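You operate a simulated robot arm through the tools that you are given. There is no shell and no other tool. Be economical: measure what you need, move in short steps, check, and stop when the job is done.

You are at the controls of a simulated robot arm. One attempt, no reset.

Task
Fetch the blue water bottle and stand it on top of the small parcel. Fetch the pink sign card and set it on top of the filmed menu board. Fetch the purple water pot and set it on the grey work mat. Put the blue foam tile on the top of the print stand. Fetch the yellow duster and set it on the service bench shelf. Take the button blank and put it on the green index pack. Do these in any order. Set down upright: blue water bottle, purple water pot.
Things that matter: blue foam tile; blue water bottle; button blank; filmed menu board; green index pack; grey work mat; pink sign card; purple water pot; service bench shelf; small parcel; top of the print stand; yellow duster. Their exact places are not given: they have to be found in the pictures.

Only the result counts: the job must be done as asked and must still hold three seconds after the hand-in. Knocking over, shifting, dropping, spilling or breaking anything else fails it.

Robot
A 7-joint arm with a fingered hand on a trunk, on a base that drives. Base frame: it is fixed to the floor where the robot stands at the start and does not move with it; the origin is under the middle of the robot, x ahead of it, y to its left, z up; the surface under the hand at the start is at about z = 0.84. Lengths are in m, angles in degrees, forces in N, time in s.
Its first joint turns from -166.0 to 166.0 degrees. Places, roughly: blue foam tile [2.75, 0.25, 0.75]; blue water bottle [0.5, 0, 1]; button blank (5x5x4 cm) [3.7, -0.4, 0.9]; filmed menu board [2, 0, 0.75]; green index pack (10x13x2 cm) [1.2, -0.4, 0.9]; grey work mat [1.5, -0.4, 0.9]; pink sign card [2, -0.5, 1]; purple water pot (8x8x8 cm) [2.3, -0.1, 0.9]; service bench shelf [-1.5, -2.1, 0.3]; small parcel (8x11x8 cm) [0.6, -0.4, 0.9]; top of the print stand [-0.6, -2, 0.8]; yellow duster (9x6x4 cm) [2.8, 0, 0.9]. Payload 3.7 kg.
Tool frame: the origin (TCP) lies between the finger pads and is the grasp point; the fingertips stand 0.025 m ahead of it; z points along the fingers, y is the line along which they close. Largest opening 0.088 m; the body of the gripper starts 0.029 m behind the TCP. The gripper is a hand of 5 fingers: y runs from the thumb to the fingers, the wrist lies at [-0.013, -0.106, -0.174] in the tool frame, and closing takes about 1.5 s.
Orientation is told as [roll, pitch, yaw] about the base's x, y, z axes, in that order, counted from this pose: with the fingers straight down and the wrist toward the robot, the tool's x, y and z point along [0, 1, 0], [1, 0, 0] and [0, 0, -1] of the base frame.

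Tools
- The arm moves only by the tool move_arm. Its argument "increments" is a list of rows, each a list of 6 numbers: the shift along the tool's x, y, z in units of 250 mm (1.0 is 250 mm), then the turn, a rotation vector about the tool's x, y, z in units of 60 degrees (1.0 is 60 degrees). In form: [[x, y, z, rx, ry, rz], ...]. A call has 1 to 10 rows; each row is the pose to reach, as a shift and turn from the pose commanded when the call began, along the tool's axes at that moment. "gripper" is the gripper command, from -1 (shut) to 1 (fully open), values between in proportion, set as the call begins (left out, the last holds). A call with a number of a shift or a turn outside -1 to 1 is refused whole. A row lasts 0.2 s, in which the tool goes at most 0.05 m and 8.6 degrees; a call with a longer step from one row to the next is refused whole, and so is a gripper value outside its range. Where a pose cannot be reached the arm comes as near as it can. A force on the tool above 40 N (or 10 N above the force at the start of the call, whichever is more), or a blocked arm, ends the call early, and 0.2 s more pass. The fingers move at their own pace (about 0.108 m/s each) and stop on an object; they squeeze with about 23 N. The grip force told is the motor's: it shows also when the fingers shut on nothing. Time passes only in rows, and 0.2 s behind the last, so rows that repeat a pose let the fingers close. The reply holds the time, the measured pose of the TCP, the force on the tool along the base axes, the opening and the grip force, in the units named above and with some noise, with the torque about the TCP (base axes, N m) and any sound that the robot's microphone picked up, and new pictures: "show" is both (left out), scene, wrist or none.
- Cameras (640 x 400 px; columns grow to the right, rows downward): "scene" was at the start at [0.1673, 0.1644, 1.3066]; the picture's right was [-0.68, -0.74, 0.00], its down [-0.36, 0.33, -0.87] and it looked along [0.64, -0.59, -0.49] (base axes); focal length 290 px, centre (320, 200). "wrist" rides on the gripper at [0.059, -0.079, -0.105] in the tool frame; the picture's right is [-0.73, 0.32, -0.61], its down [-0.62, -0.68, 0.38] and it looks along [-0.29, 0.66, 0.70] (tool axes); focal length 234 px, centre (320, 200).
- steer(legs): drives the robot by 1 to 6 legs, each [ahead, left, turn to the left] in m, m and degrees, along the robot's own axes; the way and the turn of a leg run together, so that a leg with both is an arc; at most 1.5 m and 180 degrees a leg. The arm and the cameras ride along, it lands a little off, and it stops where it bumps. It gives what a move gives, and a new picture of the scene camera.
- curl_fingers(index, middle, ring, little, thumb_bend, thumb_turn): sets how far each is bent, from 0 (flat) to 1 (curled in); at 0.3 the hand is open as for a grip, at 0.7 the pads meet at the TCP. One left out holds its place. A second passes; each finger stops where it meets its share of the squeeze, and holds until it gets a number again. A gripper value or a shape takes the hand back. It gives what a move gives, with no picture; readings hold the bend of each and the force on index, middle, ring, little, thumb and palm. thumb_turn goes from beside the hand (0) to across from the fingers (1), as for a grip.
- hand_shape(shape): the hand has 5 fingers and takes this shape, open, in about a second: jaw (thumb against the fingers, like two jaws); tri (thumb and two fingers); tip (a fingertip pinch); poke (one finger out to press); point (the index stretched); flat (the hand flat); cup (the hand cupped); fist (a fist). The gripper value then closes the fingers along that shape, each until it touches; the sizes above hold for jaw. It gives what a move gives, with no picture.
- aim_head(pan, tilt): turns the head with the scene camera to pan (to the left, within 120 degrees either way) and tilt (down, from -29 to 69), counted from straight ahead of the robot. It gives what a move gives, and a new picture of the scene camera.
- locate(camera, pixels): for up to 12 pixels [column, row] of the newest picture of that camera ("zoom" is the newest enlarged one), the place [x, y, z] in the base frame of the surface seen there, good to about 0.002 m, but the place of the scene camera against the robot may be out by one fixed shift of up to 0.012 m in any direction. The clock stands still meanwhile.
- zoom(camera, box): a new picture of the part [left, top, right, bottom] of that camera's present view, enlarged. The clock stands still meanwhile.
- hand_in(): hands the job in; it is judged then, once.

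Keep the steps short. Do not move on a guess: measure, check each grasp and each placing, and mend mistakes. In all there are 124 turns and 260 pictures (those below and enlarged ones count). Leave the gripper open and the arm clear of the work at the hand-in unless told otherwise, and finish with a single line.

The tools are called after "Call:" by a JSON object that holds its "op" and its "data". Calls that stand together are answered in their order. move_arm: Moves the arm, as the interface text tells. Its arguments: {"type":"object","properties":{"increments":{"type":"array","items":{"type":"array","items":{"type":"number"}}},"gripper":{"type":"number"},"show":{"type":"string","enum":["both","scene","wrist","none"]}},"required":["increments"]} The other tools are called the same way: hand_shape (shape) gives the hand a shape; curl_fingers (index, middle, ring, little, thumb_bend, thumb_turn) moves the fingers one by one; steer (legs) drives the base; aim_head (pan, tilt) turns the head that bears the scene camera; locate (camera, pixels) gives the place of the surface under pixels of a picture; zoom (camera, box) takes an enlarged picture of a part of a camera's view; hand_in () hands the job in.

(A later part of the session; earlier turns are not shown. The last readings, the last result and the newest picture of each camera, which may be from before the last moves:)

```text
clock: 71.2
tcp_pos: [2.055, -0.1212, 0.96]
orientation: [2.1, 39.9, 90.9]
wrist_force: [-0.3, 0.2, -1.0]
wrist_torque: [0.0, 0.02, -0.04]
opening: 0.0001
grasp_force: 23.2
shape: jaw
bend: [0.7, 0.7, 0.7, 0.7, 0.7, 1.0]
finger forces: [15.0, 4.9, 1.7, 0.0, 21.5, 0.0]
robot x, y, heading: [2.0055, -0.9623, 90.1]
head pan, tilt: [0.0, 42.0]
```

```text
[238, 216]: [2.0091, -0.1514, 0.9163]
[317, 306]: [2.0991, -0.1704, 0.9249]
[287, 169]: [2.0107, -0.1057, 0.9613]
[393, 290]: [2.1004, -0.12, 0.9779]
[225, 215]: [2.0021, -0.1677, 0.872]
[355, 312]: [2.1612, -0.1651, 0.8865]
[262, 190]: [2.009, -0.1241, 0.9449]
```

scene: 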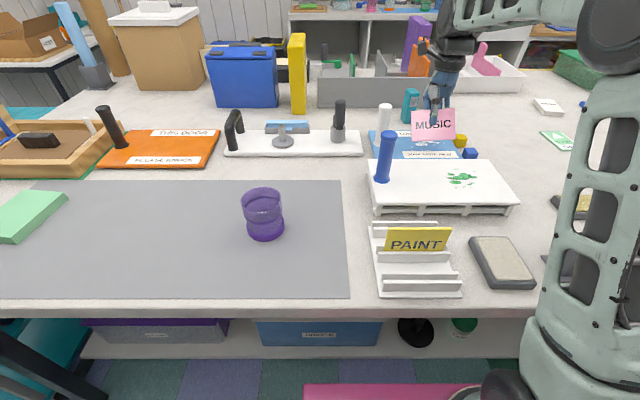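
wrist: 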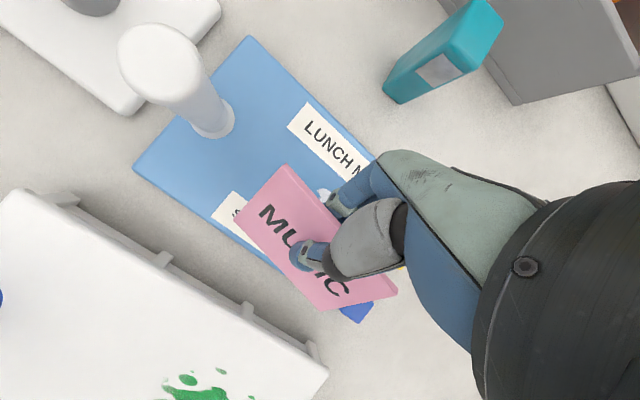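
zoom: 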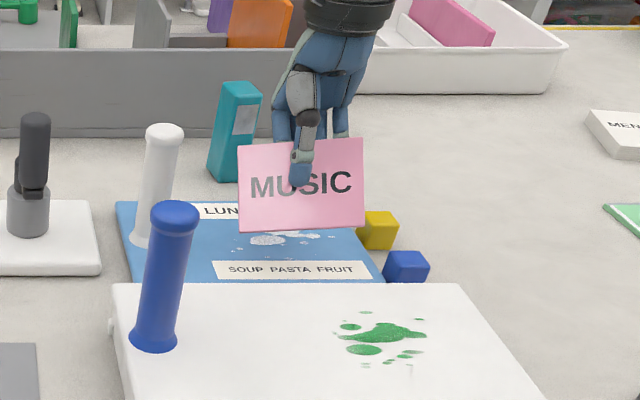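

Card lower edge at z 0.916–0.925, y≈-0.16, tilted ~45°. Lower 43 mm with 12 mm forward.

Call:
{"op": "move_arm", "data": {"increments": [[0, 0.05, 0.034, 0, 0, 0], [0, 0.1, 0.068, 0, 0, 0], [0, 0.13, 0.089, 0, 0, 0], [0, 0.147, 0.101, 0, 0, 0]]}}

Call:
{"op": "zoom", "data": {"camera": "scene", "box": [360, 80, 520, 200]}}

```text
clock: 72.2
tcp_pos: [2.0538, -0.109, 0.9165]
orientation: [2.1, 39.8, 90.8]
wrist_force: [3.8, -0.2, 6.0]
wrist_torque: [-0.17, 0.18, 0.04]
opening: 0.0002
grasp_force: 23.3
shape: jaw
bend: [0.7, 0.7, 0.7, 0.7, 0.7, 1.0]
finger forces: [12.8, 5.8, 3.3, 2.3, 28.0, 0.0]
robot x, y, heading: [2.0058, -0.9606, 89.8]
head pan, tilt: [0.0, 42.0]
```

scene: 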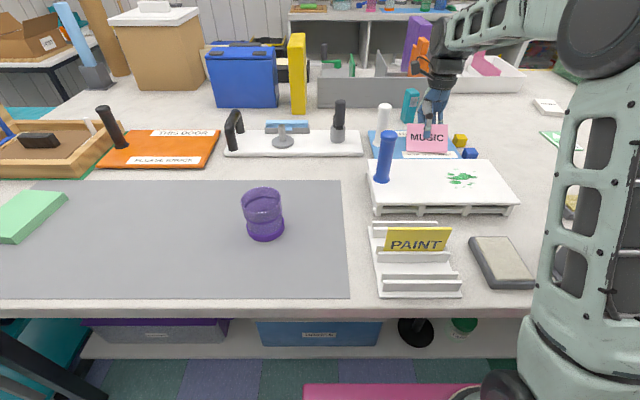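
wrist: 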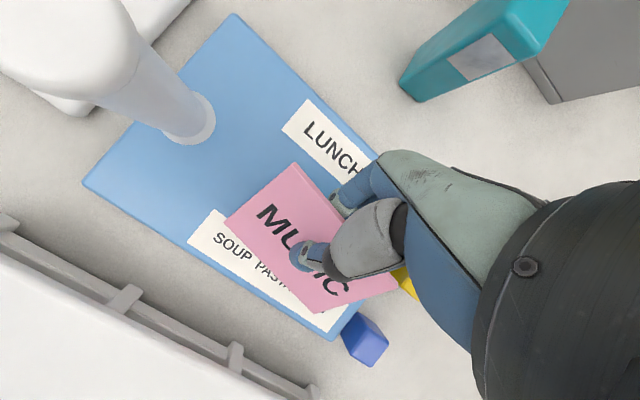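

```text
3.33 times, centred on (440, 140) of scene
```

zoom: 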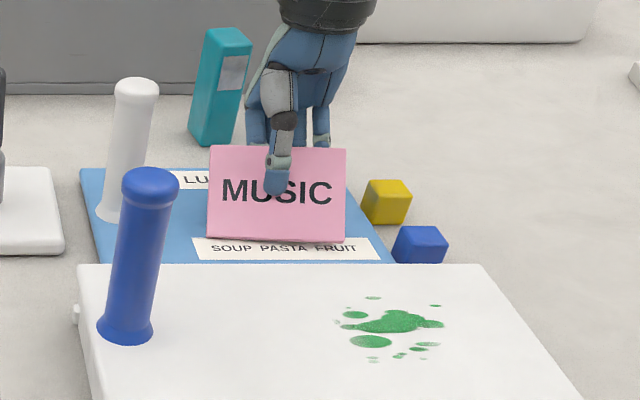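

Call:
{"op": "locate", "data": {"camera": "wrist", "pixels": [[420, 95], [480, 40], [520, 40], [410, 85], [240, 215], [320, 308], [292, 166]]}}

Call:
{"op": "locate", "data": {"camera": "scene", "pixels": [[411, 90], [409, 118], [438, 75], [430, 100]]}}

```text
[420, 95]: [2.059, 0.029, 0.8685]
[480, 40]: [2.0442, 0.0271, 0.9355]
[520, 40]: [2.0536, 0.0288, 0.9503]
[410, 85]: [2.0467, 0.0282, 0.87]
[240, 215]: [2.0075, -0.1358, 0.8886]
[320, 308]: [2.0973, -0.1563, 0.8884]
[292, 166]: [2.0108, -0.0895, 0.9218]
```

```text
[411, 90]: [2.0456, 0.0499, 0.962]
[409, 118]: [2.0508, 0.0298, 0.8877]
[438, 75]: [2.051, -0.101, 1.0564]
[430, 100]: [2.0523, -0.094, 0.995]
```

Teal block is at y≥0.028, so retreat must be short. Open partly (0) and look.

Call:
{"op": "move_arm", "data": {"increments": [[0, 0, 0, 0, 0, 0], [0, 0, 0, 0, 0, 0], [0, 0, 0, 0, 0, 0], [0, 0, 0, 0, 0, 0]], "gripper": -0.2}}

Call:
{"op": "zoom", "data": {"camera": "scene", "box": [360, 80, 520, 200]}}

```text
clock: 73.2
tcp_pos: [2.0533, -0.1088, 0.9178]
orientation: [2.1, 39.9, 91.0]
wrist_force: [0.1, 0.5, -0.5]
wrist_torque: [0.0, -0.04, 0.02]
opening: 0.0348
grasp_force: 0.1
shape: jaw
bend: [0.74, 0.49, 0.46, 0.44, 0.73, 1.0]
finger forces: [0.0, 0.1, 0.0, 0.1, 0.1, 0.1]
robot x, y, heading: [2.0057, -0.9626, 90.0]
head pan, tilt: [0.0, 42.0]
```

scene: 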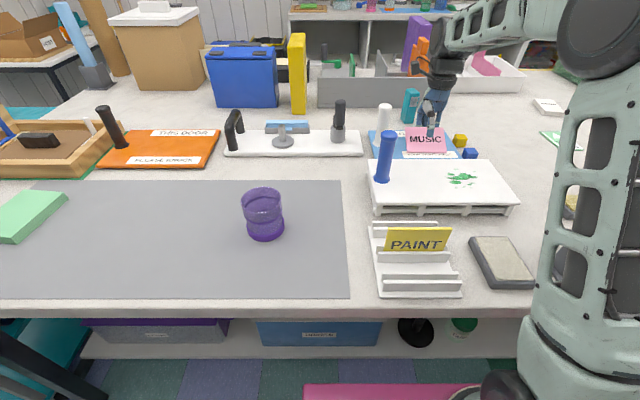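
wrist: 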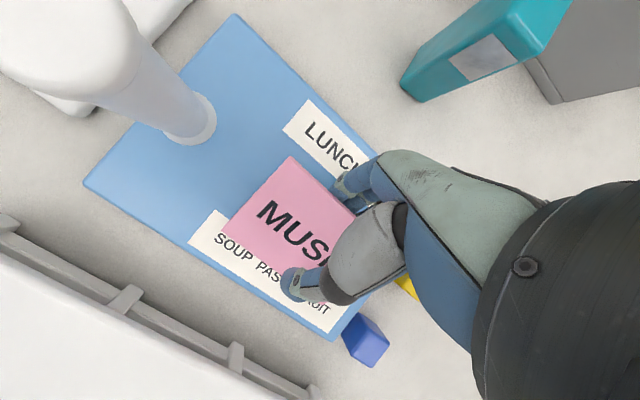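

```text
3.33 times, centred on (440, 140) of scene
```

zoom: 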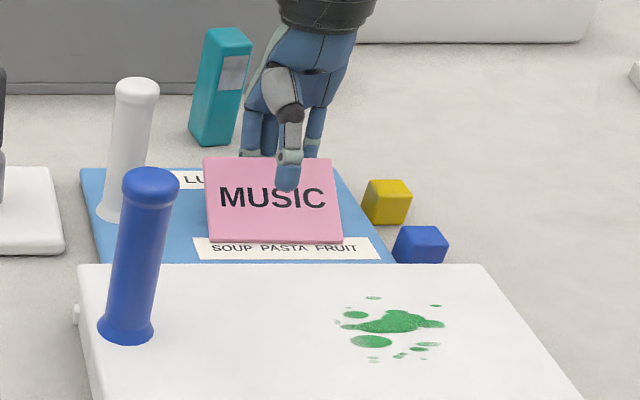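

Card leans on the fingers. Retreat 45 mm along the fingers, then look.

Call:
{"op": "move_arm", "data": {"increments": [[0, 0, -0.04, 0, 0, 0], [0, 0, -0.08, 0, 0, 0], [0, 0, -0.12, 0, 0, 0], [0, 0, -0.16, 0, 0, 0], [0, 0, -0.18, 0, 0, 0]]}}

Call:
{"op": "zoom", "data": {"camera": "scene", "box": [360, 80, 520, 200]}}

```text
clock: 74.4
tcp_pos: [2.0546, -0.0804, 0.9519]
orientation: [2.0, 40.1, 90.9]
wrist_force: [-0.7, -0.3, 0.1]
wrist_torque: [0.03, 0.0, 0.0]
opening: 0.0348
grasp_force: 0.0
shape: jaw
bend: [0.74, 0.49, 0.46, 0.44, 0.73, 1.0]
finger forces: [0.1, 0.0, 0.1, 0.0, 0.0, 0.0]
robot x, y, heading: [2.0057, -0.9642, 90.0]
head pan, tilt: [0.0, 42.0]
```

scene: 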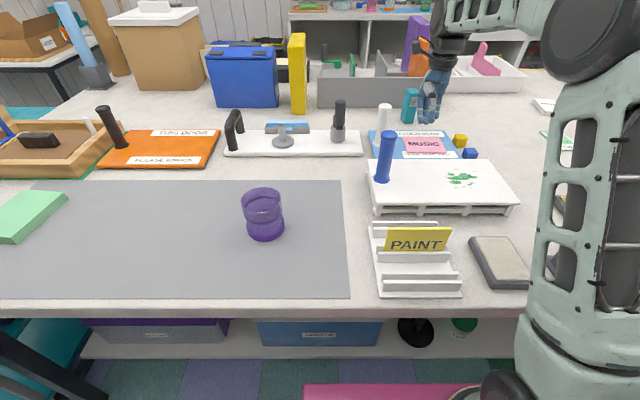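
wrist: 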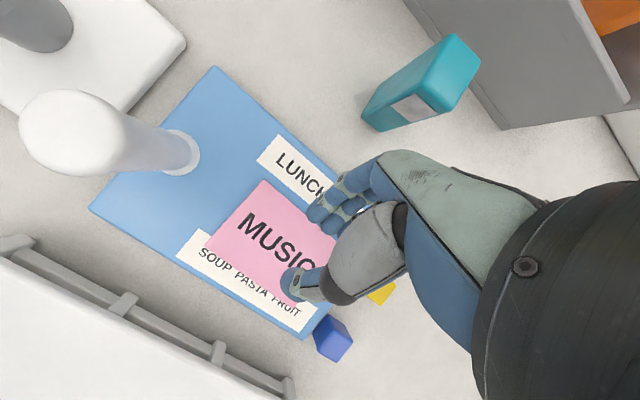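

```text
3.33 times, centred on (440, 140) of scene
```

zoom: 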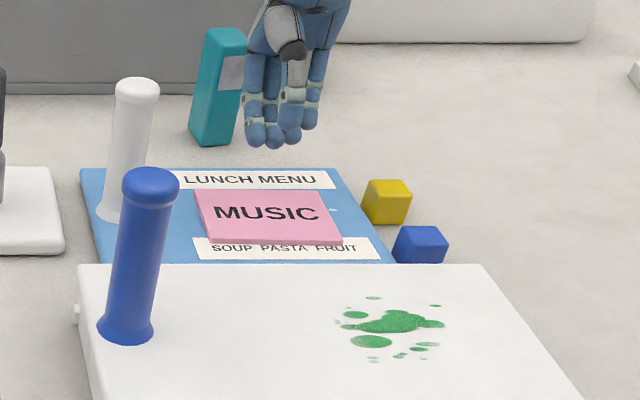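

The card lies flat on the menu board. Raise straight up, undo the tilt, and pull the arm back.

Call:
{"op": "move_arm", "data": {"increments": [[0, -0.128, -0.153, 0, 0, 0], [0, -0.257, -0.306, 0, 0, 0], [0, -0.386, -0.459, 0, 0, 0], [0, -0.514, -0.613, 0, 0, 0], [0, -0.514, -0.613, -0.14, 0, 0], [0, -0.514, -0.613, -0.28, 0, 0], [0, -0.514, -0.613, -0.42, 0, 0], [0, -0.514, -0.613, -0.56, 0, 0], [0, -0.514, -0.613, -0.667, 0, 0]], "gripper": 1, "show": "none"}}

Call:
{"op": "move_arm", "data": {"increments": [[0, -0.18, 0, 0, 0, 0], [0, -0.36, -0.04, 0, 0, 0], [0, -0.54, -0.1, 0, 0, 0], [0, -0.72, -0.16, 0, 0, 0], [0, -0.9, -0.22, 0, 0, 0], [0, -1.0, -0.3, 0, 0, 0]], "show": "none"}}

Call:
{"op": "move_arm", "data": {"increments": [[0, -0.18, 0, 0, 0, 0], [0, -0.36, 0, 0, 0, 0], [0, -0.54, 0, 0, 0, 0], [0, -0.6, 0, 0, 0, 0]], "show": "none"}}

Call:
{"op": "steer", "data": {"legs": [[-0.15, 0, 0], [0, -1.45, 0]]}}

```text
refused: row 3 steps farther than a row can; nothing moved
```

```text
clock: 75.8
tcp_pos: [2.061, -0.2241, 1.1708]
orientation: [2.1, 40.0, 90.9]
wrist_force: [0.2, -0.4, 0.7]
wrist_torque: [-0.02, 0.0, 0.02]
opening: 0.0347
grasp_force: 0.0
shape: jaw
bend: [0.74, 0.49, 0.46, 0.44, 0.73, 1.0]
finger forces: [0.0, 0.1, 0.1, 0.1, 0.0, 0.1]
robot x, y, heading: [2.0057, -0.9642, 90.0]
head pan, tilt: [0.0, 42.0]
```

```text
clock: 76.8
tcp_pos: [2.061, -0.3412, 1.2661]
orientation: [2.2, 39.9, 90.9]
wrist_force: [-0.6, -0.1, 0.5]
wrist_torque: [-0.02, -0.01, 0.02]
opening: 0.0349
grasp_force: 0.2
shape: jaw
bend: [0.74, 0.49, 0.46, 0.44, 0.73, 1.0]
finger forces: [0.1, 0.0, 0.0, 0.0, 0.0, 0.1]
robot x, y, heading: [2.0085, -0.9632, 90.1]
head pan, tilt: [0.0, 42.0]
```

```text
clock: 85.0
tcp_pos: [3.511, -0.4932, 1.2662]
orientation: [2.1, 39.9, 90.9]
wrist_force: [-0.5, 0.4, 0.3]
wrist_torque: [-0.03, 0.02, 0.02]
opening: 0.0348
grasp_force: 0.1
shape: jaw
bend: [0.74, 0.49, 0.46, 0.44, 0.73, 1.0]
finger forces: [0.0, 0.0, 0.1, 0.0, 0.0, 0.0]
robot x, y, heading: [3.4573, -1.1177, 89.9]
head pan, tilt: [0.0, 42.0]
```

scene: 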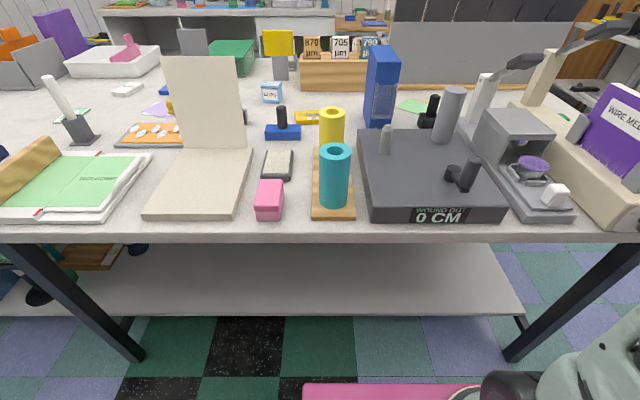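

The later retreats went up and back along the tilted axis; fine. Now I look for the button blank: purple piece near (530,165)?

Call:
{"op": "zoom", "data": {"camera": "scene", "box": [450, 120, 610, 220]}}

Call:
{"op": "locate", "data": {"camera": "scene", "pixels": [[530, 163], [528, 172], [555, 195], [268, 195], [450, 175], [540, 140], [500, 190], [335, 150], [530, 185], [383, 60], [555, 40]]}}

```text
4.00 times, centred on (530, 170) of scene
```

zoom: 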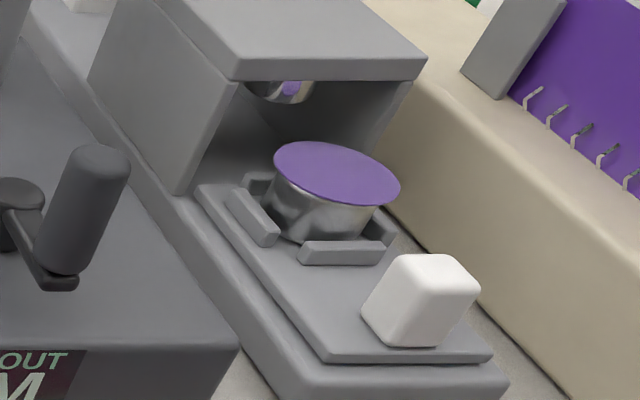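

```text
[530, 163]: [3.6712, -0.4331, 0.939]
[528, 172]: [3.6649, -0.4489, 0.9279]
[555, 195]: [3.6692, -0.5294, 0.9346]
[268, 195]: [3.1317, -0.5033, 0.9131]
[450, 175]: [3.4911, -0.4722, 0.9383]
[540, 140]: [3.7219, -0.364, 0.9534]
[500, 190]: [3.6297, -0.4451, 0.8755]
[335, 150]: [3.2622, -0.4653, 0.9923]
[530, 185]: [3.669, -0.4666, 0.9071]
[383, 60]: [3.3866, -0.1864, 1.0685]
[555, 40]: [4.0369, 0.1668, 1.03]
```

Button blank = metal cup with purple face at ≈(3.671,-0.43), top ≈0.93, sitting before an overhang, so I'll close along x with the hand leaning back. First undo the tilt and yaw the hand by −90° (in air at z 1.27).

Call:
{"op": "move_arm", "data": {"increments": [[0, 0, 0, -0.14, 0, 0], [0, 0, 0, -0.28, 0, 0], [0, 0, 0, -0.42, 0, 0], [0, 0, 0, -0.56, 0, 0], [0, 0, 0, -0.667, 0, 0]], "gripper": 1, "show": "none"}}

Call:
{"op": "move_arm", "data": {"increments": [[0, 0, 0, 0, 0, 0.14], [0, 0, 0, 0, 0, 0.28], [0, 0, 0, 0, 0, 0.42], [0, 0, 0, 0, 0, 0.56], [0, 0, 0, 0, 0, 0.7], [0, 0, 0, 0, 0, 0.75]], "show": "none"}}

Call:
{"op": "move_arm", "data": {"increments": [[0, 0, 0, 0, 0, 0.14], [0, 0, 0, 0, 0, 0.28], [0, 0, 0, 0, 0, 0.42], [0, 0, 0, 0, 0, 0.56], [0, 0, 0, 0, 0, 0.7], [0, 0, 0, 0, 0, 0.75]], "show": "wrist"}}

```text
clock: 86.2
tcp_pos: [3.5111, -0.4924, 1.2661]
orientation: [1.6, -0.1, 89.5]
wrist_force: [-0.8, -0.1, -0.1]
wrist_torque: [-0.02, -0.01, 0.01]
opening: 0.088
grasp_force: 0.1
shape: jaw
bend: [0.3, 0.3, 0.3, 0.3, 0.3, 0.98]
finger forces: [0.0, 0.0, 0.0, 0.0, 0.1, 0.0]
robot x, y, heading: [3.4587, -1.1169, 89.9]
head pan, tilt: [0.0, 42.0]
```

```text
clock: 87.6
tcp_pos: [3.5121, -0.4927, 1.267]
orientation: [1.1, 1.1, 44.4]
wrist_force: [0.0, -0.3, -0.5]
wrist_torque: [-0.02, 0.01, 0.0]
opening: 0.0875
grasp_force: 0.1
shape: jaw
bend: [0.3, 0.3, 0.3, 0.3, 0.3, 0.98]
finger forces: [0.1, 0.0, 0.0, 0.0, 0.1, 0.0]
robot x, y, heading: [3.4563, -1.1179, 90.0]
head pan, tilt: [0.0, 42.0]
```

```text
clock: 89.0
tcp_pos: [3.5112, -0.4929, 1.267]
orientation: [0.2, 1.4, -0.6]
wrist_force: [-0.5, 0.2, 0.7]
wrist_torque: [0.03, -0.02, 0.01]
opening: 0.0877
grasp_force: 0.0
shape: jaw
bend: [0.3, 0.3, 0.3, 0.3, 0.3, 0.98]
finger forces: [0.0, 0.0, 0.1, 0.0, 0.0, 0.1]
robot x, y, heading: [3.4572, -1.1186, 89.9]
head pan, tilt: [0.0, 42.0]
```

wrist: 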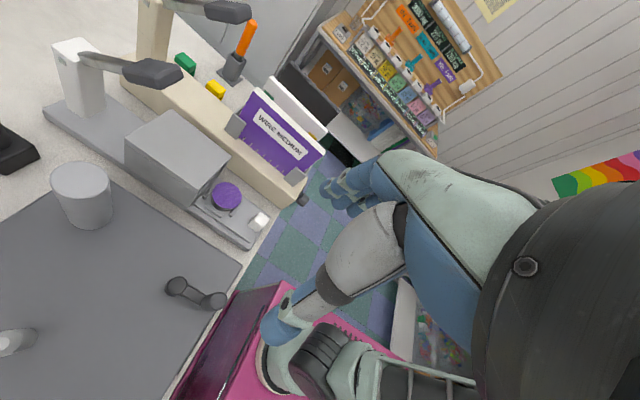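

Call:
{"op": "zoom", "data": {"camera": "wrist", "box": [140, 110, 320, 260]}}

Call:
{"op": "locate", "data": {"camera": "zoom", "pixels": [[305, 225], [275, 222], [335, 230], [312, 200], [300, 255], [255, 200], [235, 255], [280, 170], [325, 265], [430, 300], [170, 170], [290, 290]]}}

```text
2.67 times, centred on (230, 185) of wrist
```

zoom: 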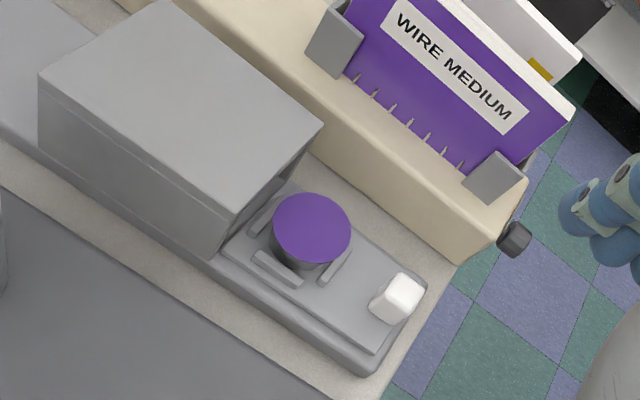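

```text
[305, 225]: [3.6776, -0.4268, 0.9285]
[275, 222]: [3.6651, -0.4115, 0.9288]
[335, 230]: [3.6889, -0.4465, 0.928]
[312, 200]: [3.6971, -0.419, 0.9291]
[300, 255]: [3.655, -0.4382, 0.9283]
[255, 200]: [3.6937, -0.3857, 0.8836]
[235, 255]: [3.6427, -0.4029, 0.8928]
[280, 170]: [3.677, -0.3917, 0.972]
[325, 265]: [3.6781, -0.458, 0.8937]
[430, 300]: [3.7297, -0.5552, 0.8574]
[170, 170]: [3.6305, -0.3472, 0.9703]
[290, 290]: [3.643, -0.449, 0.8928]
```

Call:
{"op": "locate", "data": {"camera": "zoom", "pixels": [[400, 200], [380, 165], [345, 130], [335, 45], [490, 180], [440, 150], [370, 80], [320, 110], [450, 250]]}}

```text
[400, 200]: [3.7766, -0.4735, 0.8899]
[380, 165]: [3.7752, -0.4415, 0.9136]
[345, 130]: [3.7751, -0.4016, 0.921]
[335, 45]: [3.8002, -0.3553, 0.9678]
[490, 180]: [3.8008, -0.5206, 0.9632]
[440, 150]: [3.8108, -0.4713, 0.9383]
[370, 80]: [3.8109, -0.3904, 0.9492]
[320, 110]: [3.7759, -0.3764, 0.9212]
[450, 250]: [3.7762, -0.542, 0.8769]
```

Clearances fine (beige box at x≥3.775). Move above the blank at z≈1.03 with a 12° lean and opening ~0.07.

Call:
{"op": "move_arm", "data": {"increments": [[0.06, 0.16, 0.06, 0, 0.03, 0], [0.12, 0.32, 0.14, 0, 0.06, 0], [0.18, 0.48, 0.24, 0, 0.09, 0], [0.244, 0.62, 0.36, 0, 0.12, 0], [0.244, 0.664, 0.52, 0, 0.15, 0], [0.244, 0.664, 0.7, 0, 0.18, 0], [0.244, 0.664, 0.85, 0, 0.2, 0], [0.244, 0.664, 0.94, 0, 0.2, 0]], "gripper": 0.6}}

Call:
{"op": "zoom", "data": {"camera": "wrist", "box": [180, 150, 380, 320]}}

```text
clock: 90.8
tcp_pos: [3.6714, -0.433, 1.0261]
orientation: [12.1, 1.6, -0.6]
wrist_force: [0.1, -0.4, 0.0]
wrist_torque: [0.01, 0.01, 0.02]
opening: 0.0707
grasp_force: 0.0
shape: jaw
bend: [0.27, 0.34, 0.31, 0.33, 0.49, 0.99]
finger forces: [0.1, 0.0, 0.0, 0.1, 0.0, 0.0]
robot x, y, heading: [3.4572, -1.1146, 90.2]
head pan, tilt: [0.0, 42.0]
```

scene: 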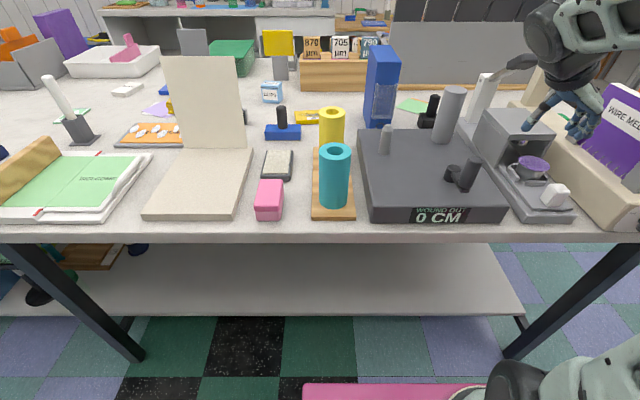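
wrist: 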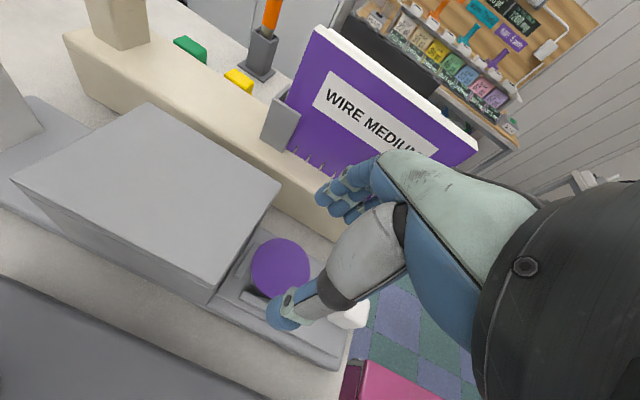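

```text
2.35 times, centred on (280, 235) of wrist
```

zoom: 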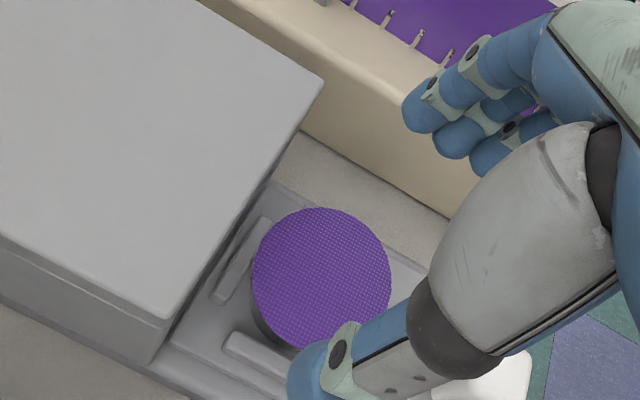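

Index is on the far side, little toward the robot. I'll descend to z≈0.928 and then close only thumb, index and middle so that ring and little stay clear of the fences.

Call:
{"op": "move_arm", "data": {"increments": [[0, 0.022, 0, 0, 0, 0], [-0.025, 0.022, 0.13, 0, 0, 0], [-0.05, 0.022, 0.26, 0, 0, 0], [-0.065, 0.022, 0.34, 0, 0, 0], [-0.074, 0.022, 0.383, 0, 0, 0]]}}

Call:
{"op": "zoom", "data": {"camera": "scene", "box": [460, 60, 620, 220]}}

```text
clock: 92.0
tcp_pos: [3.6738, -0.4314, 0.9319]
orientation: [12.3, 1.4, -0.5]
wrist_force: [0.6, -1.8, 25.5]
wrist_torque: [-0.25, -1.05, -0.14]
opening: 0.0697
grasp_force: 0.1
shape: jaw
bend: [0.27, 0.3, 0.3, 0.33, 0.49, 0.99]
finger forces: [0.2, 20.0, 5.2, 0.1, 0.0, 0.1]
robot x, y, heading: [3.4603, -1.1202, 89.8]
head pan, tilt: [0.0, 42.0]
```

scene: 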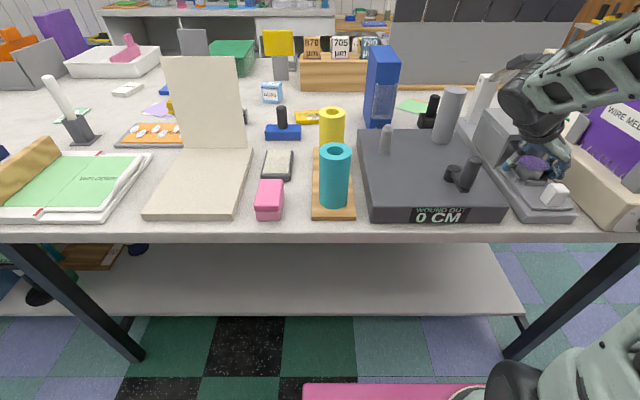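
wrist: 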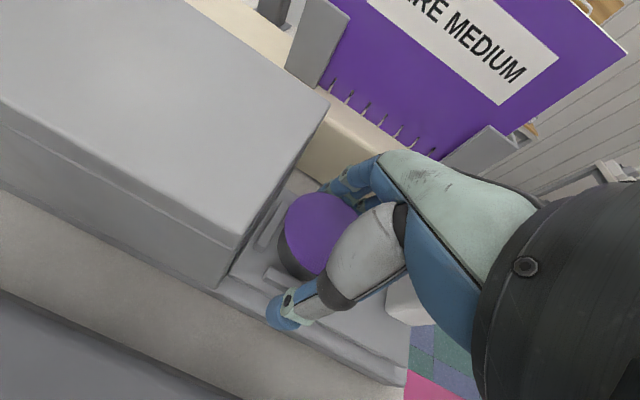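

```text
2.50 times, centred on (540, 140) of scene
```

zoom: 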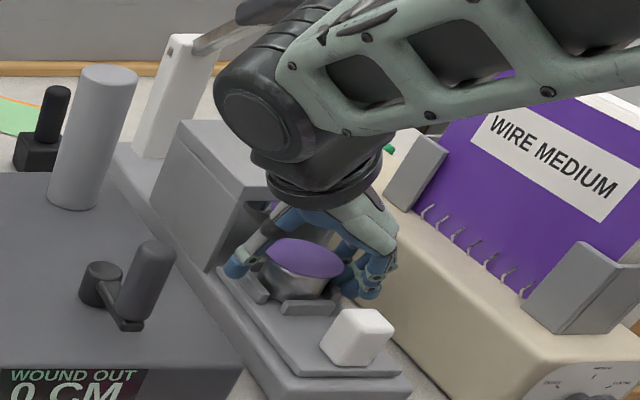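

Middle finger presses on the slide (20 N). Raise 7 mm, then close thumb, index and middle.

Call:
{"op": "move_arm", "data": {"increments": [[0.006, 0, -0.03, 0, 0, 0], [0.006, 0, -0.03, 0, 0, 0]], "show": "none"}}

Call:
{"op": "curl_fingers", "data": {"index": 0.6, "middle": 0.5, "thumb_bend": 0.8}}

Call:
{"op": "zoom", "data": {"camera": "scene", "box": [460, 60, 620, 220]}}

```text
clock: 92.6
tcp_pos: [3.6738, -0.4324, 0.9364]
orientation: [11.9, 1.6, -0.4]
wrist_force: [-0.5, -0.9, -0.5]
wrist_torque: [0.0, 0.01, -0.02]
opening: 0.0701
grasp_force: 0.0
shape: jaw
bend: [0.27, 0.34, 0.31, 0.33, 0.49, 0.99]
finger forces: [0.0, 0.0, 0.0, 0.0, 0.0, 0.0]
robot x, y, heading: [3.457, -1.1169, 90.0]
head pan, tilt: [0.0, 42.0]
```

```text
clock: 93.6
tcp_pos: [3.6734, -0.4319, 0.9368]
orientation: [12.1, 1.6, -0.5]
wrist_force: [2.2, 0.0, 6.8]
wrist_torque: [-0.04, -0.33, 0.02]
opening: 0.0365
grasp_force: 17.7
shape: fingers
bend: [0.41, 0.41, 0.31, 0.33, 0.64, 0.97]
finger forces: [10.1, 10.5, 0.0, 0.0, 14.2, 0.0]
robot x, y, heading: [3.4567, -1.1175, 89.8]
head pan, tilt: [0.0, 42.0]
```

```text
2.50 times, centred on (540, 140) of scene
```

zoom: 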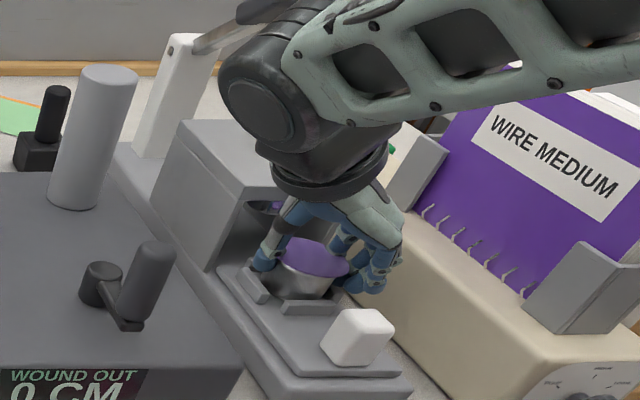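

Thumb, index and middle hold the blank. Lift 0.1 m.

Call:
{"op": "move_arm", "data": {"increments": [[0.012, 0, -0.06, 0, 0, 0], [0.03, 0, -0.14, 0, 0, 0], [0.055, 0, -0.26, 0, 0, 0], [0.083, 0, -0.391, 0, 0, 0], [0.083, 0, -0.391, 0, 0, 0]]}}

Call:
{"op": "zoom", "data": {"camera": "wrist", "box": [180, 150, 380, 320]}}

```text
clock: 94.8
tcp_pos: [3.6778, -0.4321, 1.0369]
orientation: [12.1, 1.6, -0.5]
wrist_force: [-0.4, 0.0, -0.4]
wrist_torque: [-0.01, 0.01, -0.03]
opening: 0.0369
grasp_force: 14.0
shape: fingers
bend: [0.41, 0.44, 0.31, 0.33, 0.64, 0.97]
finger forces: [10.0, 3.9, 0.0, 0.0, 13.9, 0.0]
robot x, y, heading: [3.4614, -1.1192, 90.0]
head pan, tilt: [0.0, 42.0]
```

scene: 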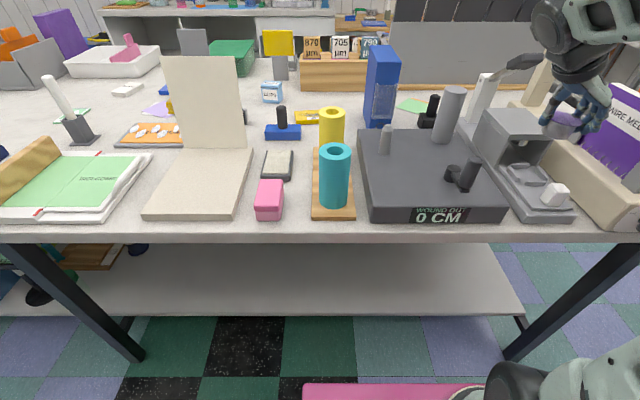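
wrist: 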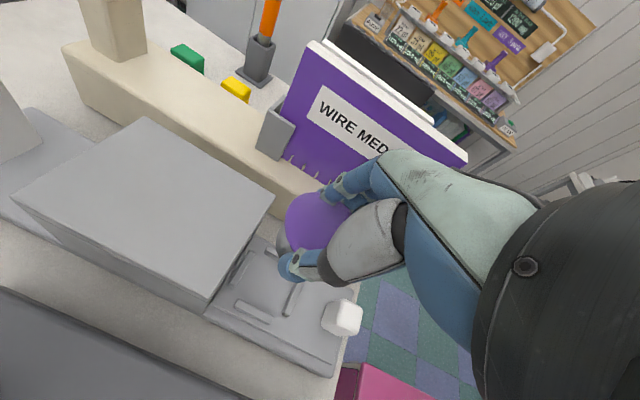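

```text
2.35 times, centred on (280, 235) of wrist
```

zoom: 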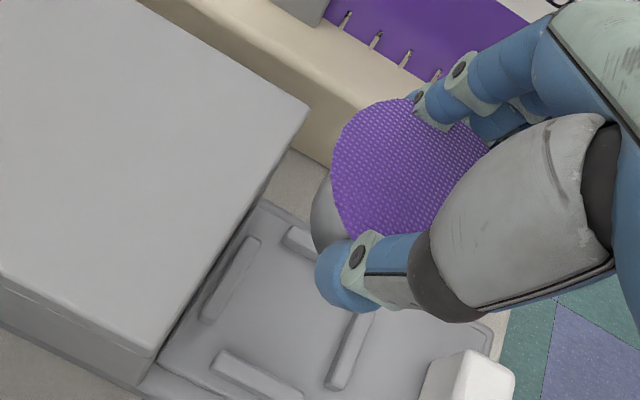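

The blank is held. Raise to about 1.27, pull back, and drive left 2.26 m to the green pack.

Call:
{"op": "move_arm", "data": {"increments": [[0.04, 0, -0.18, 0, 0, 0], [0.08, 0, -0.36, 0, 0, 0], [0.12, 0, -0.54, 0, 0, 0], [0.16, 0, -0.72, 0, 0, 0], [0.19, 0, -0.88, 0, 0, 0], [0.05, 0, -0.91, 0, 0, 0], [-0.1, 0, -0.94, 0, 0, 0], [-0.26, 0, -0.97, 0, 0, 0]], "show": "none"}}

Call:
{"op": "steer", "data": {"legs": [[0, 1.2, 0], [0, 1.1, 0]]}}

```text
clock: 96.6
tcp_pos: [3.6825, -0.5458, 1.2598]
orientation: [12.1, 1.5, -0.4]
wrist_force: [0.6, 0.1, -0.4]
wrist_torque: [-0.05, 0.01, -0.01]
opening: 0.0364
grasp_force: 13.5
shape: fingers
bend: [0.41, 0.44, 0.31, 0.33, 0.64, 0.97]
finger forces: [10.1, 3.9, 0.0, 0.1, 13.7, 0.0]
robot x, y, heading: [3.4539, -1.118, 90.0]
head pan, tilt: [0.0, 42.0]
```

```text
clock: 107.9
tcp_pos: [1.39, -0.5281, 1.2607]
orientation: [12.1, 1.7, -1.2]
wrist_force: [0.7, 0.1, -0.7]
wrist_torque: [-0.01, 0.0, 0.0]
opening: 0.0366
grasp_force: 14.2
shape: fingers
bend: [0.41, 0.44, 0.31, 0.33, 0.64, 0.97]
finger forces: [10.0, 3.9, 0.0, 0.0, 13.8, 0.0]
robot x, y, heading: [1.1569, -1.0929, 89.0]
head pan, tilt: [0.0, 42.0]
```

scene: 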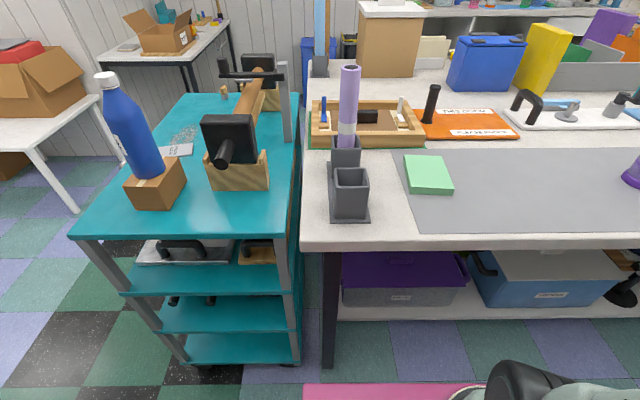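

Call:
{"op": "locate", "data": {"camera": "scene", "pixels": [[405, 156], [441, 157], [452, 187], [412, 189], [428, 172], [348, 70], [350, 180], [440, 215]]}}

```text
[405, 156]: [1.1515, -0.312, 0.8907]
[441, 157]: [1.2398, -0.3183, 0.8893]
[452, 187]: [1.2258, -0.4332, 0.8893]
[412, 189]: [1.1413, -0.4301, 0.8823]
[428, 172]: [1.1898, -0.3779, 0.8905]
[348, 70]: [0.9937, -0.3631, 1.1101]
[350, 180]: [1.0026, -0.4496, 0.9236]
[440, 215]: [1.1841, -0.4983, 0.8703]
```

Pack centre ≈(1.19,-0.371), top ≈0.880; a purple pole stands at (0.99,-0.36). I untilt and yaw the hand back 60° so the wrist stays away from the pole.

Call:
{"op": "move_arm", "data": {"increments": [[0, 0, 0, 0, -0.1, 0], [0, 0, 0, 0, -0.2, 0]], "show": "none"}}

Call:
{"op": "move_arm", "data": {"increments": [[0, 0, 0, 0, 0, -0.14], [0, 0, 0, 0, 0, -0.28], [0, 0, 0, 0, 0, -0.42], [0, 0, 0, 0, 0, -0.56], [0, 0, 0, 0, 0, -0.7], [0, 0, 0, 0, 0, -0.84], [0, 0, 0, 0, 0, -0.98]], "show": "wrist"}}

```text
clock: 108.5
tcp_pos: [1.3895, -0.5286, 1.2608]
orientation: [0.1, 1.5, -1.2]
wrist_force: [0.3, 0.4, -0.2]
wrist_torque: [0.02, 0.01, -0.02]
opening: 0.0366
grasp_force: 13.4
shape: fingers
bend: [0.41, 0.44, 0.31, 0.33, 0.64, 0.97]
finger forces: [10.1, 3.9, 0.0, 0.0, 13.8, 0.0]
robot x, y, heading: [1.1563, -1.0964, 89.6]
head pan, tilt: [0.0, 42.0]
```

```text
clock: 110.1
tcp_pos: [1.3901, -0.5284, 1.2603]
orientation: [1.4, 0.8, 57.8]
wrist_force: [0.0, 1.0, -1.0]
wrist_torque: [0.0, -0.02, 0.0]
opening: 0.0367
grasp_force: 14.3
shape: fingers
bend: [0.41, 0.44, 0.31, 0.33, 0.64, 0.97]
finger forces: [10.0, 4.0, 0.1, 0.0, 13.9, 0.0]
robot x, y, heading: [1.1551, -1.0967, 89.2]
head pan, tilt: [0.0, 42.0]
```

wrist: 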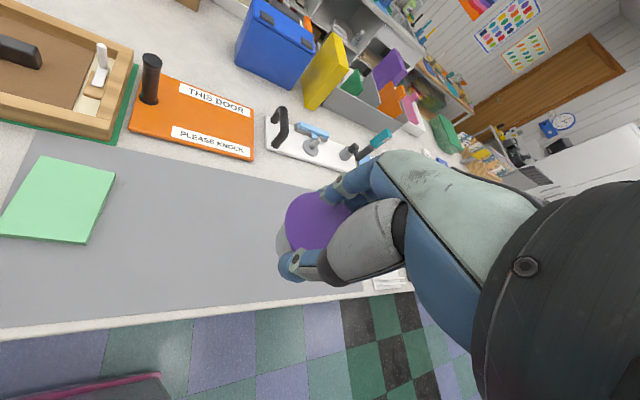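

Call:
{"op": "move_arm", "data": {"increments": [[0, 0, 0, 0, 0.1, 0], [0, 0, 0, 0, 0.2, 0], [0, 0, 0, 0, 0.2, 0]], "show": "wrist"}}

Call:
{"op": "zoom", "data": {"camera": "wrist", "box": [240, 160, 360, 290]}}

Call:
{"op": "locate", "data": {"camera": "zoom", "pixels": [[220, 180], [160, 160], [230, 120], [170, 220], [280, 170], [200, 250], [300, 140]]}}

Call:
{"op": "locate", "data": {"camera": "wrist", "pixels": [[48, 160], [112, 174], [86, 240], [4, 232], [60, 200], [150, 250]]}}

```text
clock: 110.9
tcp_pos: [1.3887, -0.5284, 1.2608]
orientation: [13.4, 0.7, 57.6]
wrist_force: [0.2, 0.3, -0.3]
wrist_torque: [0.0, -0.01, 0.03]
opening: 0.0362
grasp_force: 13.9
shape: fingers
bend: [0.41, 0.44, 0.31, 0.33, 0.64, 0.97]
finger forces: [9.9, 4.0, 0.0, 0.0, 13.8, 0.0]
robot x, y, heading: [1.1533, -1.0962, 89.2]
head pan, tilt: [0.0, 42.0]
```

wrist: 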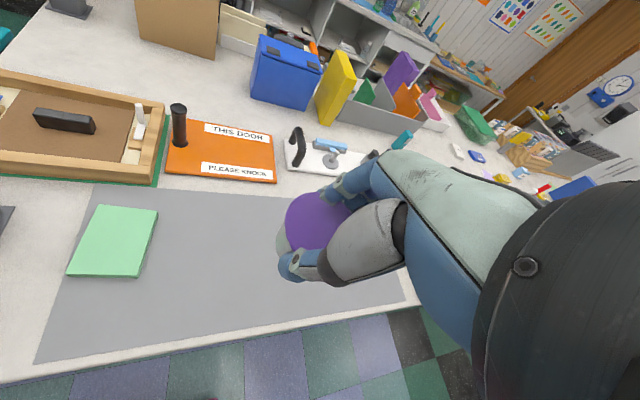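

```text
3.08 times, centred on (300, 225) of wrist
```

zoom: 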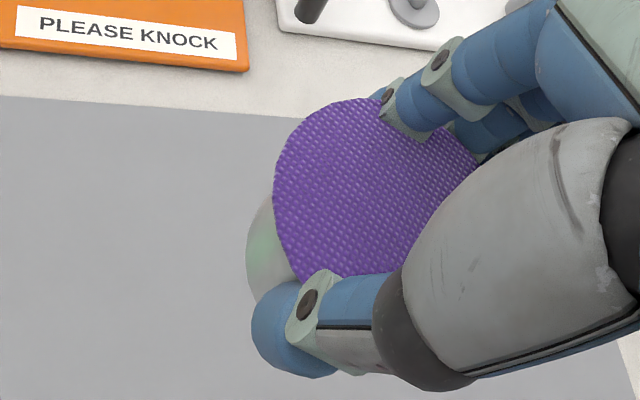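

```text
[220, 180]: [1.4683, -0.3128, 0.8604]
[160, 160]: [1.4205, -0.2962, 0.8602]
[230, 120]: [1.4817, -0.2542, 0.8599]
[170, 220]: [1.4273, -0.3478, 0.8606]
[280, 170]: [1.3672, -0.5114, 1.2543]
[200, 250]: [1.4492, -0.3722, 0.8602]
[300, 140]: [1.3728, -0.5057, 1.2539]
```

```text
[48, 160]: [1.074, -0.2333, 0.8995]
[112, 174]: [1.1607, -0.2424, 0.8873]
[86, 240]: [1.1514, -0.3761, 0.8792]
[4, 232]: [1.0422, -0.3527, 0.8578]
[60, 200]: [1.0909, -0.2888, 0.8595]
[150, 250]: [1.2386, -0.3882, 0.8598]
```

Call:
{"op": "locate", "data": {"camera": "zoom", "pixels": [[290, 160], [345, 110], [440, 160], [310, 255], [380, 250], [360, 185], [260, 270]]}}

Call:
{"op": "locate", "data": {"camera": "wrist", "pixels": [[105, 207], [156, 212], [138, 275], [71, 272], [115, 240]]}}

```text
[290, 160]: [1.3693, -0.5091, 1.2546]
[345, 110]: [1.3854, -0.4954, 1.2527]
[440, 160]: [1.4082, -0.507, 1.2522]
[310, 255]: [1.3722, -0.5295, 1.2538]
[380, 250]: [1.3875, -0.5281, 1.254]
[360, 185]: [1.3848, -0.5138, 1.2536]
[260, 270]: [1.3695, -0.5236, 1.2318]
```

```text
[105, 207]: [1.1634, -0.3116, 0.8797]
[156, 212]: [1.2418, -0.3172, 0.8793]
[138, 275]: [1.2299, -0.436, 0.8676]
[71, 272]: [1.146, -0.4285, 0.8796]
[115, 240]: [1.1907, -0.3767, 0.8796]
```

Face is level; its centre is 14 mm beyond TCP in +y. Pack centre (1.195,-0.373), top 0.8795. Move to above: TCP (1.195,-0.387,1.10).

Call:
{"op": "move_arm", "data": {"increments": [[0.113, 0.009, 0.12, 0, 0, 0], [0.226, 0.018, 0.24, 0, 0, 0], [0.338, 0.027, 0.36, 0, 0, 0], [0.45, 0.037, 0.48, 0, 0, 0], [0.563, 0.046, 0.6, 0, 0, 0], [0.676, 0.055, 0.72, 0, 0, 0], [0.788, 0.064, 0.839, 0, 0, 0], [0.788, 0.064, 0.839, 0, 0, 0]]}}

```text
clock: 112.7
tcp_pos: [1.1923, -0.3882, 1.1015]
orientation: [13.4, 0.8, 57.6]
wrist_force: [0.7, -0.2, 0.1]
wrist_torque: [0.02, -0.02, -0.03]
opening: 0.0364
grasp_force: 13.4
shape: fingers
bend: [0.41, 0.44, 0.31, 0.33, 0.64, 0.97]
finger forces: [9.9, 4.1, 0.0, 0.0, 13.7, 0.0]
robot x, y, heading: [1.1563, -1.0975, 89.3]
head pan, tilt: [0.0, 42.0]
```

scene: 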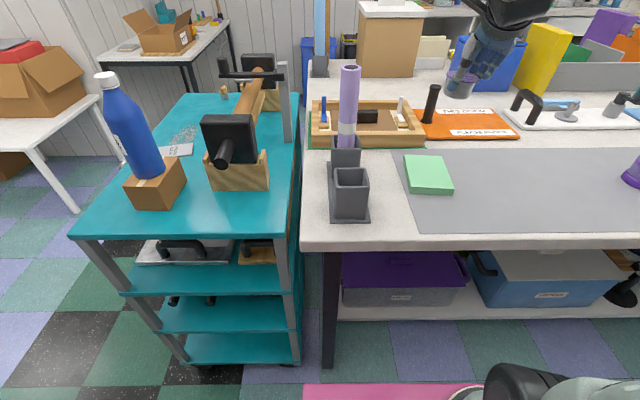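
wrist: 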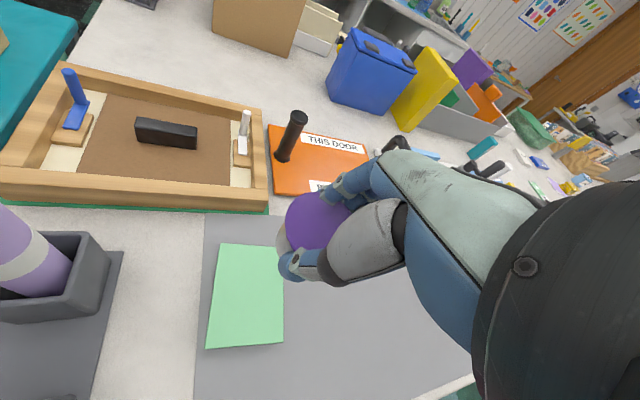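

Descend straight down to just above the pack, then feel for contact.

Call:
{"op": "move_arm", "data": {"increments": [[-0.04, 0.006, 0.16, 0, 0, 0], [-0.08, 0.006, 0.32, 0, 0, 0], [-0.115, 0.006, 0.46, 0, 0, 0], [-0.14, 0.006, 0.57, 0, 0, 0], [-0.152, 0.006, 0.62, 0, 0, 0], [-0.156, 0.006, 0.635, 0, 0, 0]]}}

Call:
{"op": "zoom", "data": {"camera": "wrist", "box": [180, 150, 380, 320]}}

```text
clock: 114.1
tcp_pos: [1.1941, -0.3891, 0.9372]
orientation: [13.4, 0.8, 57.6]
wrist_force: [0.5, 0.5, -0.5]
wrist_torque: [0.0, 0.01, 0.05]
opening: 0.0363
grasp_force: 13.8
shape: fingers
bend: [0.41, 0.44, 0.31, 0.33, 0.65, 0.97]
finger forces: [10.0, 4.1, 0.1, 0.0, 13.5, 0.0]
robot x, y, heading: [1.1548, -1.094, 89.2]
head pan, tilt: [0.0, 42.0]
```

scene: 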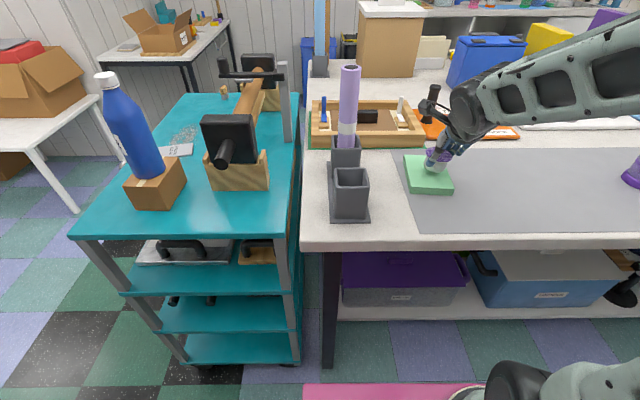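
wrist: 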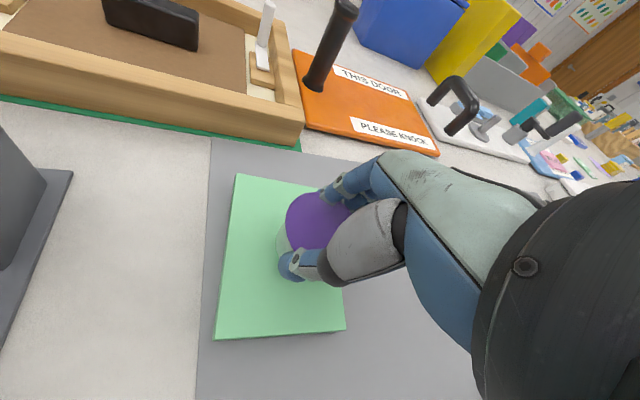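

```text
2.35 times, centred on (280, 235) of wrist
```

zoom: 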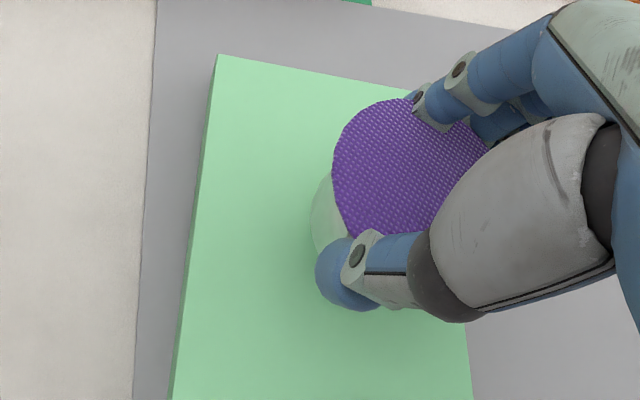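

Over the pack. Last 7 mm gently.

Call:
{"op": "move_arm", "data": {"increments": [[-0.002, 0, 0.01, 0, 0, 0], [-0.004, 0, 0.02, 0, 0, 0], [-0.006, 0, 0.027, 0, 0, 0]], "show": "none"}}

```text
clock: 114.9
tcp_pos: [1.1949, -0.3884, 0.9309]
orientation: [13.4, 0.8, 57.7]
wrist_force: [0.2, 0.7, -0.9]
wrist_torque: [0.0, 0.01, 0.02]
opening: 0.0359
grasp_force: 14.0
shape: fingers
bend: [0.41, 0.44, 0.31, 0.33, 0.65, 0.97]
finger forces: [9.9, 4.2, 0.0, 0.0, 13.6, 0.0]
robot x, y, heading: [1.1589, -1.0976, 89.1]
head pan, tilt: [0.0, 42.0]
```

Call:
{"op": "move_arm", "data": {"increments": [[-0.002, 0, 0.007, 0, 0, 0], [-0.003, 0, 0.014, 0, 0, 0], [-0.004, 0, 0.02, 0, 0, 0]], "show": "none"}}

```text
clock: 115.7
tcp_pos: [1.1937, -0.3895, 0.9262]
orientation: [13.4, 0.9, 57.7]
wrist_force: [0.0, 0.3, -0.6]
wrist_torque: [0.02, 0.01, 0.01]
opening: 0.036
grasp_force: 13.8
shape: fingers
bend: [0.41, 0.44, 0.31, 0.33, 0.65, 0.97]
finger forces: [9.9, 4.2, 0.1, 0.1, 13.7, 0.0]
robot x, y, heading: [1.1563, -1.1013, 89.3]
head pan, tilt: [0.0, 42.0]
```

Call:
{"op": "move_arm", "data": {"increments": [[-0.002, 0, 0.006, 0, 0, 0], [-0.003, 0, 0.012, 0, 0, 0], [-0.004, 0, 0.018, 0, 0, 0], [-0.005, 0, 0.024, 0, 0, 0]], "show": "wrist"}}

```text
clock: 116.7
tcp_pos: [1.1934, -0.3891, 0.9214]
orientation: [13.6, 0.6, 57.6]
wrist_force: [-1.1, -0.3, 13.5]
wrist_torque: [0.26, -0.1, 0.0]
opening: 0.0363
grasp_force: 15.2
shape: fingers
bend: [0.41, 0.44, 0.31, 0.33, 0.65, 0.97]
finger forces: [10.7, 5.1, 0.1, 0.0, 15.2, 0.1]
robot x, y, heading: [1.1547, -1.0984, 89.3]
head pan, tilt: [0.0, 42.0]
```

wrist: 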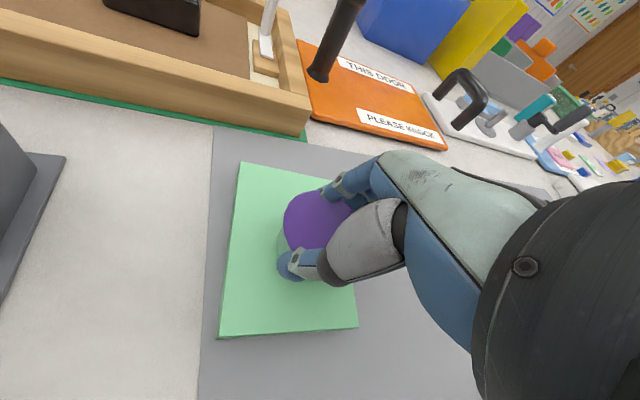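

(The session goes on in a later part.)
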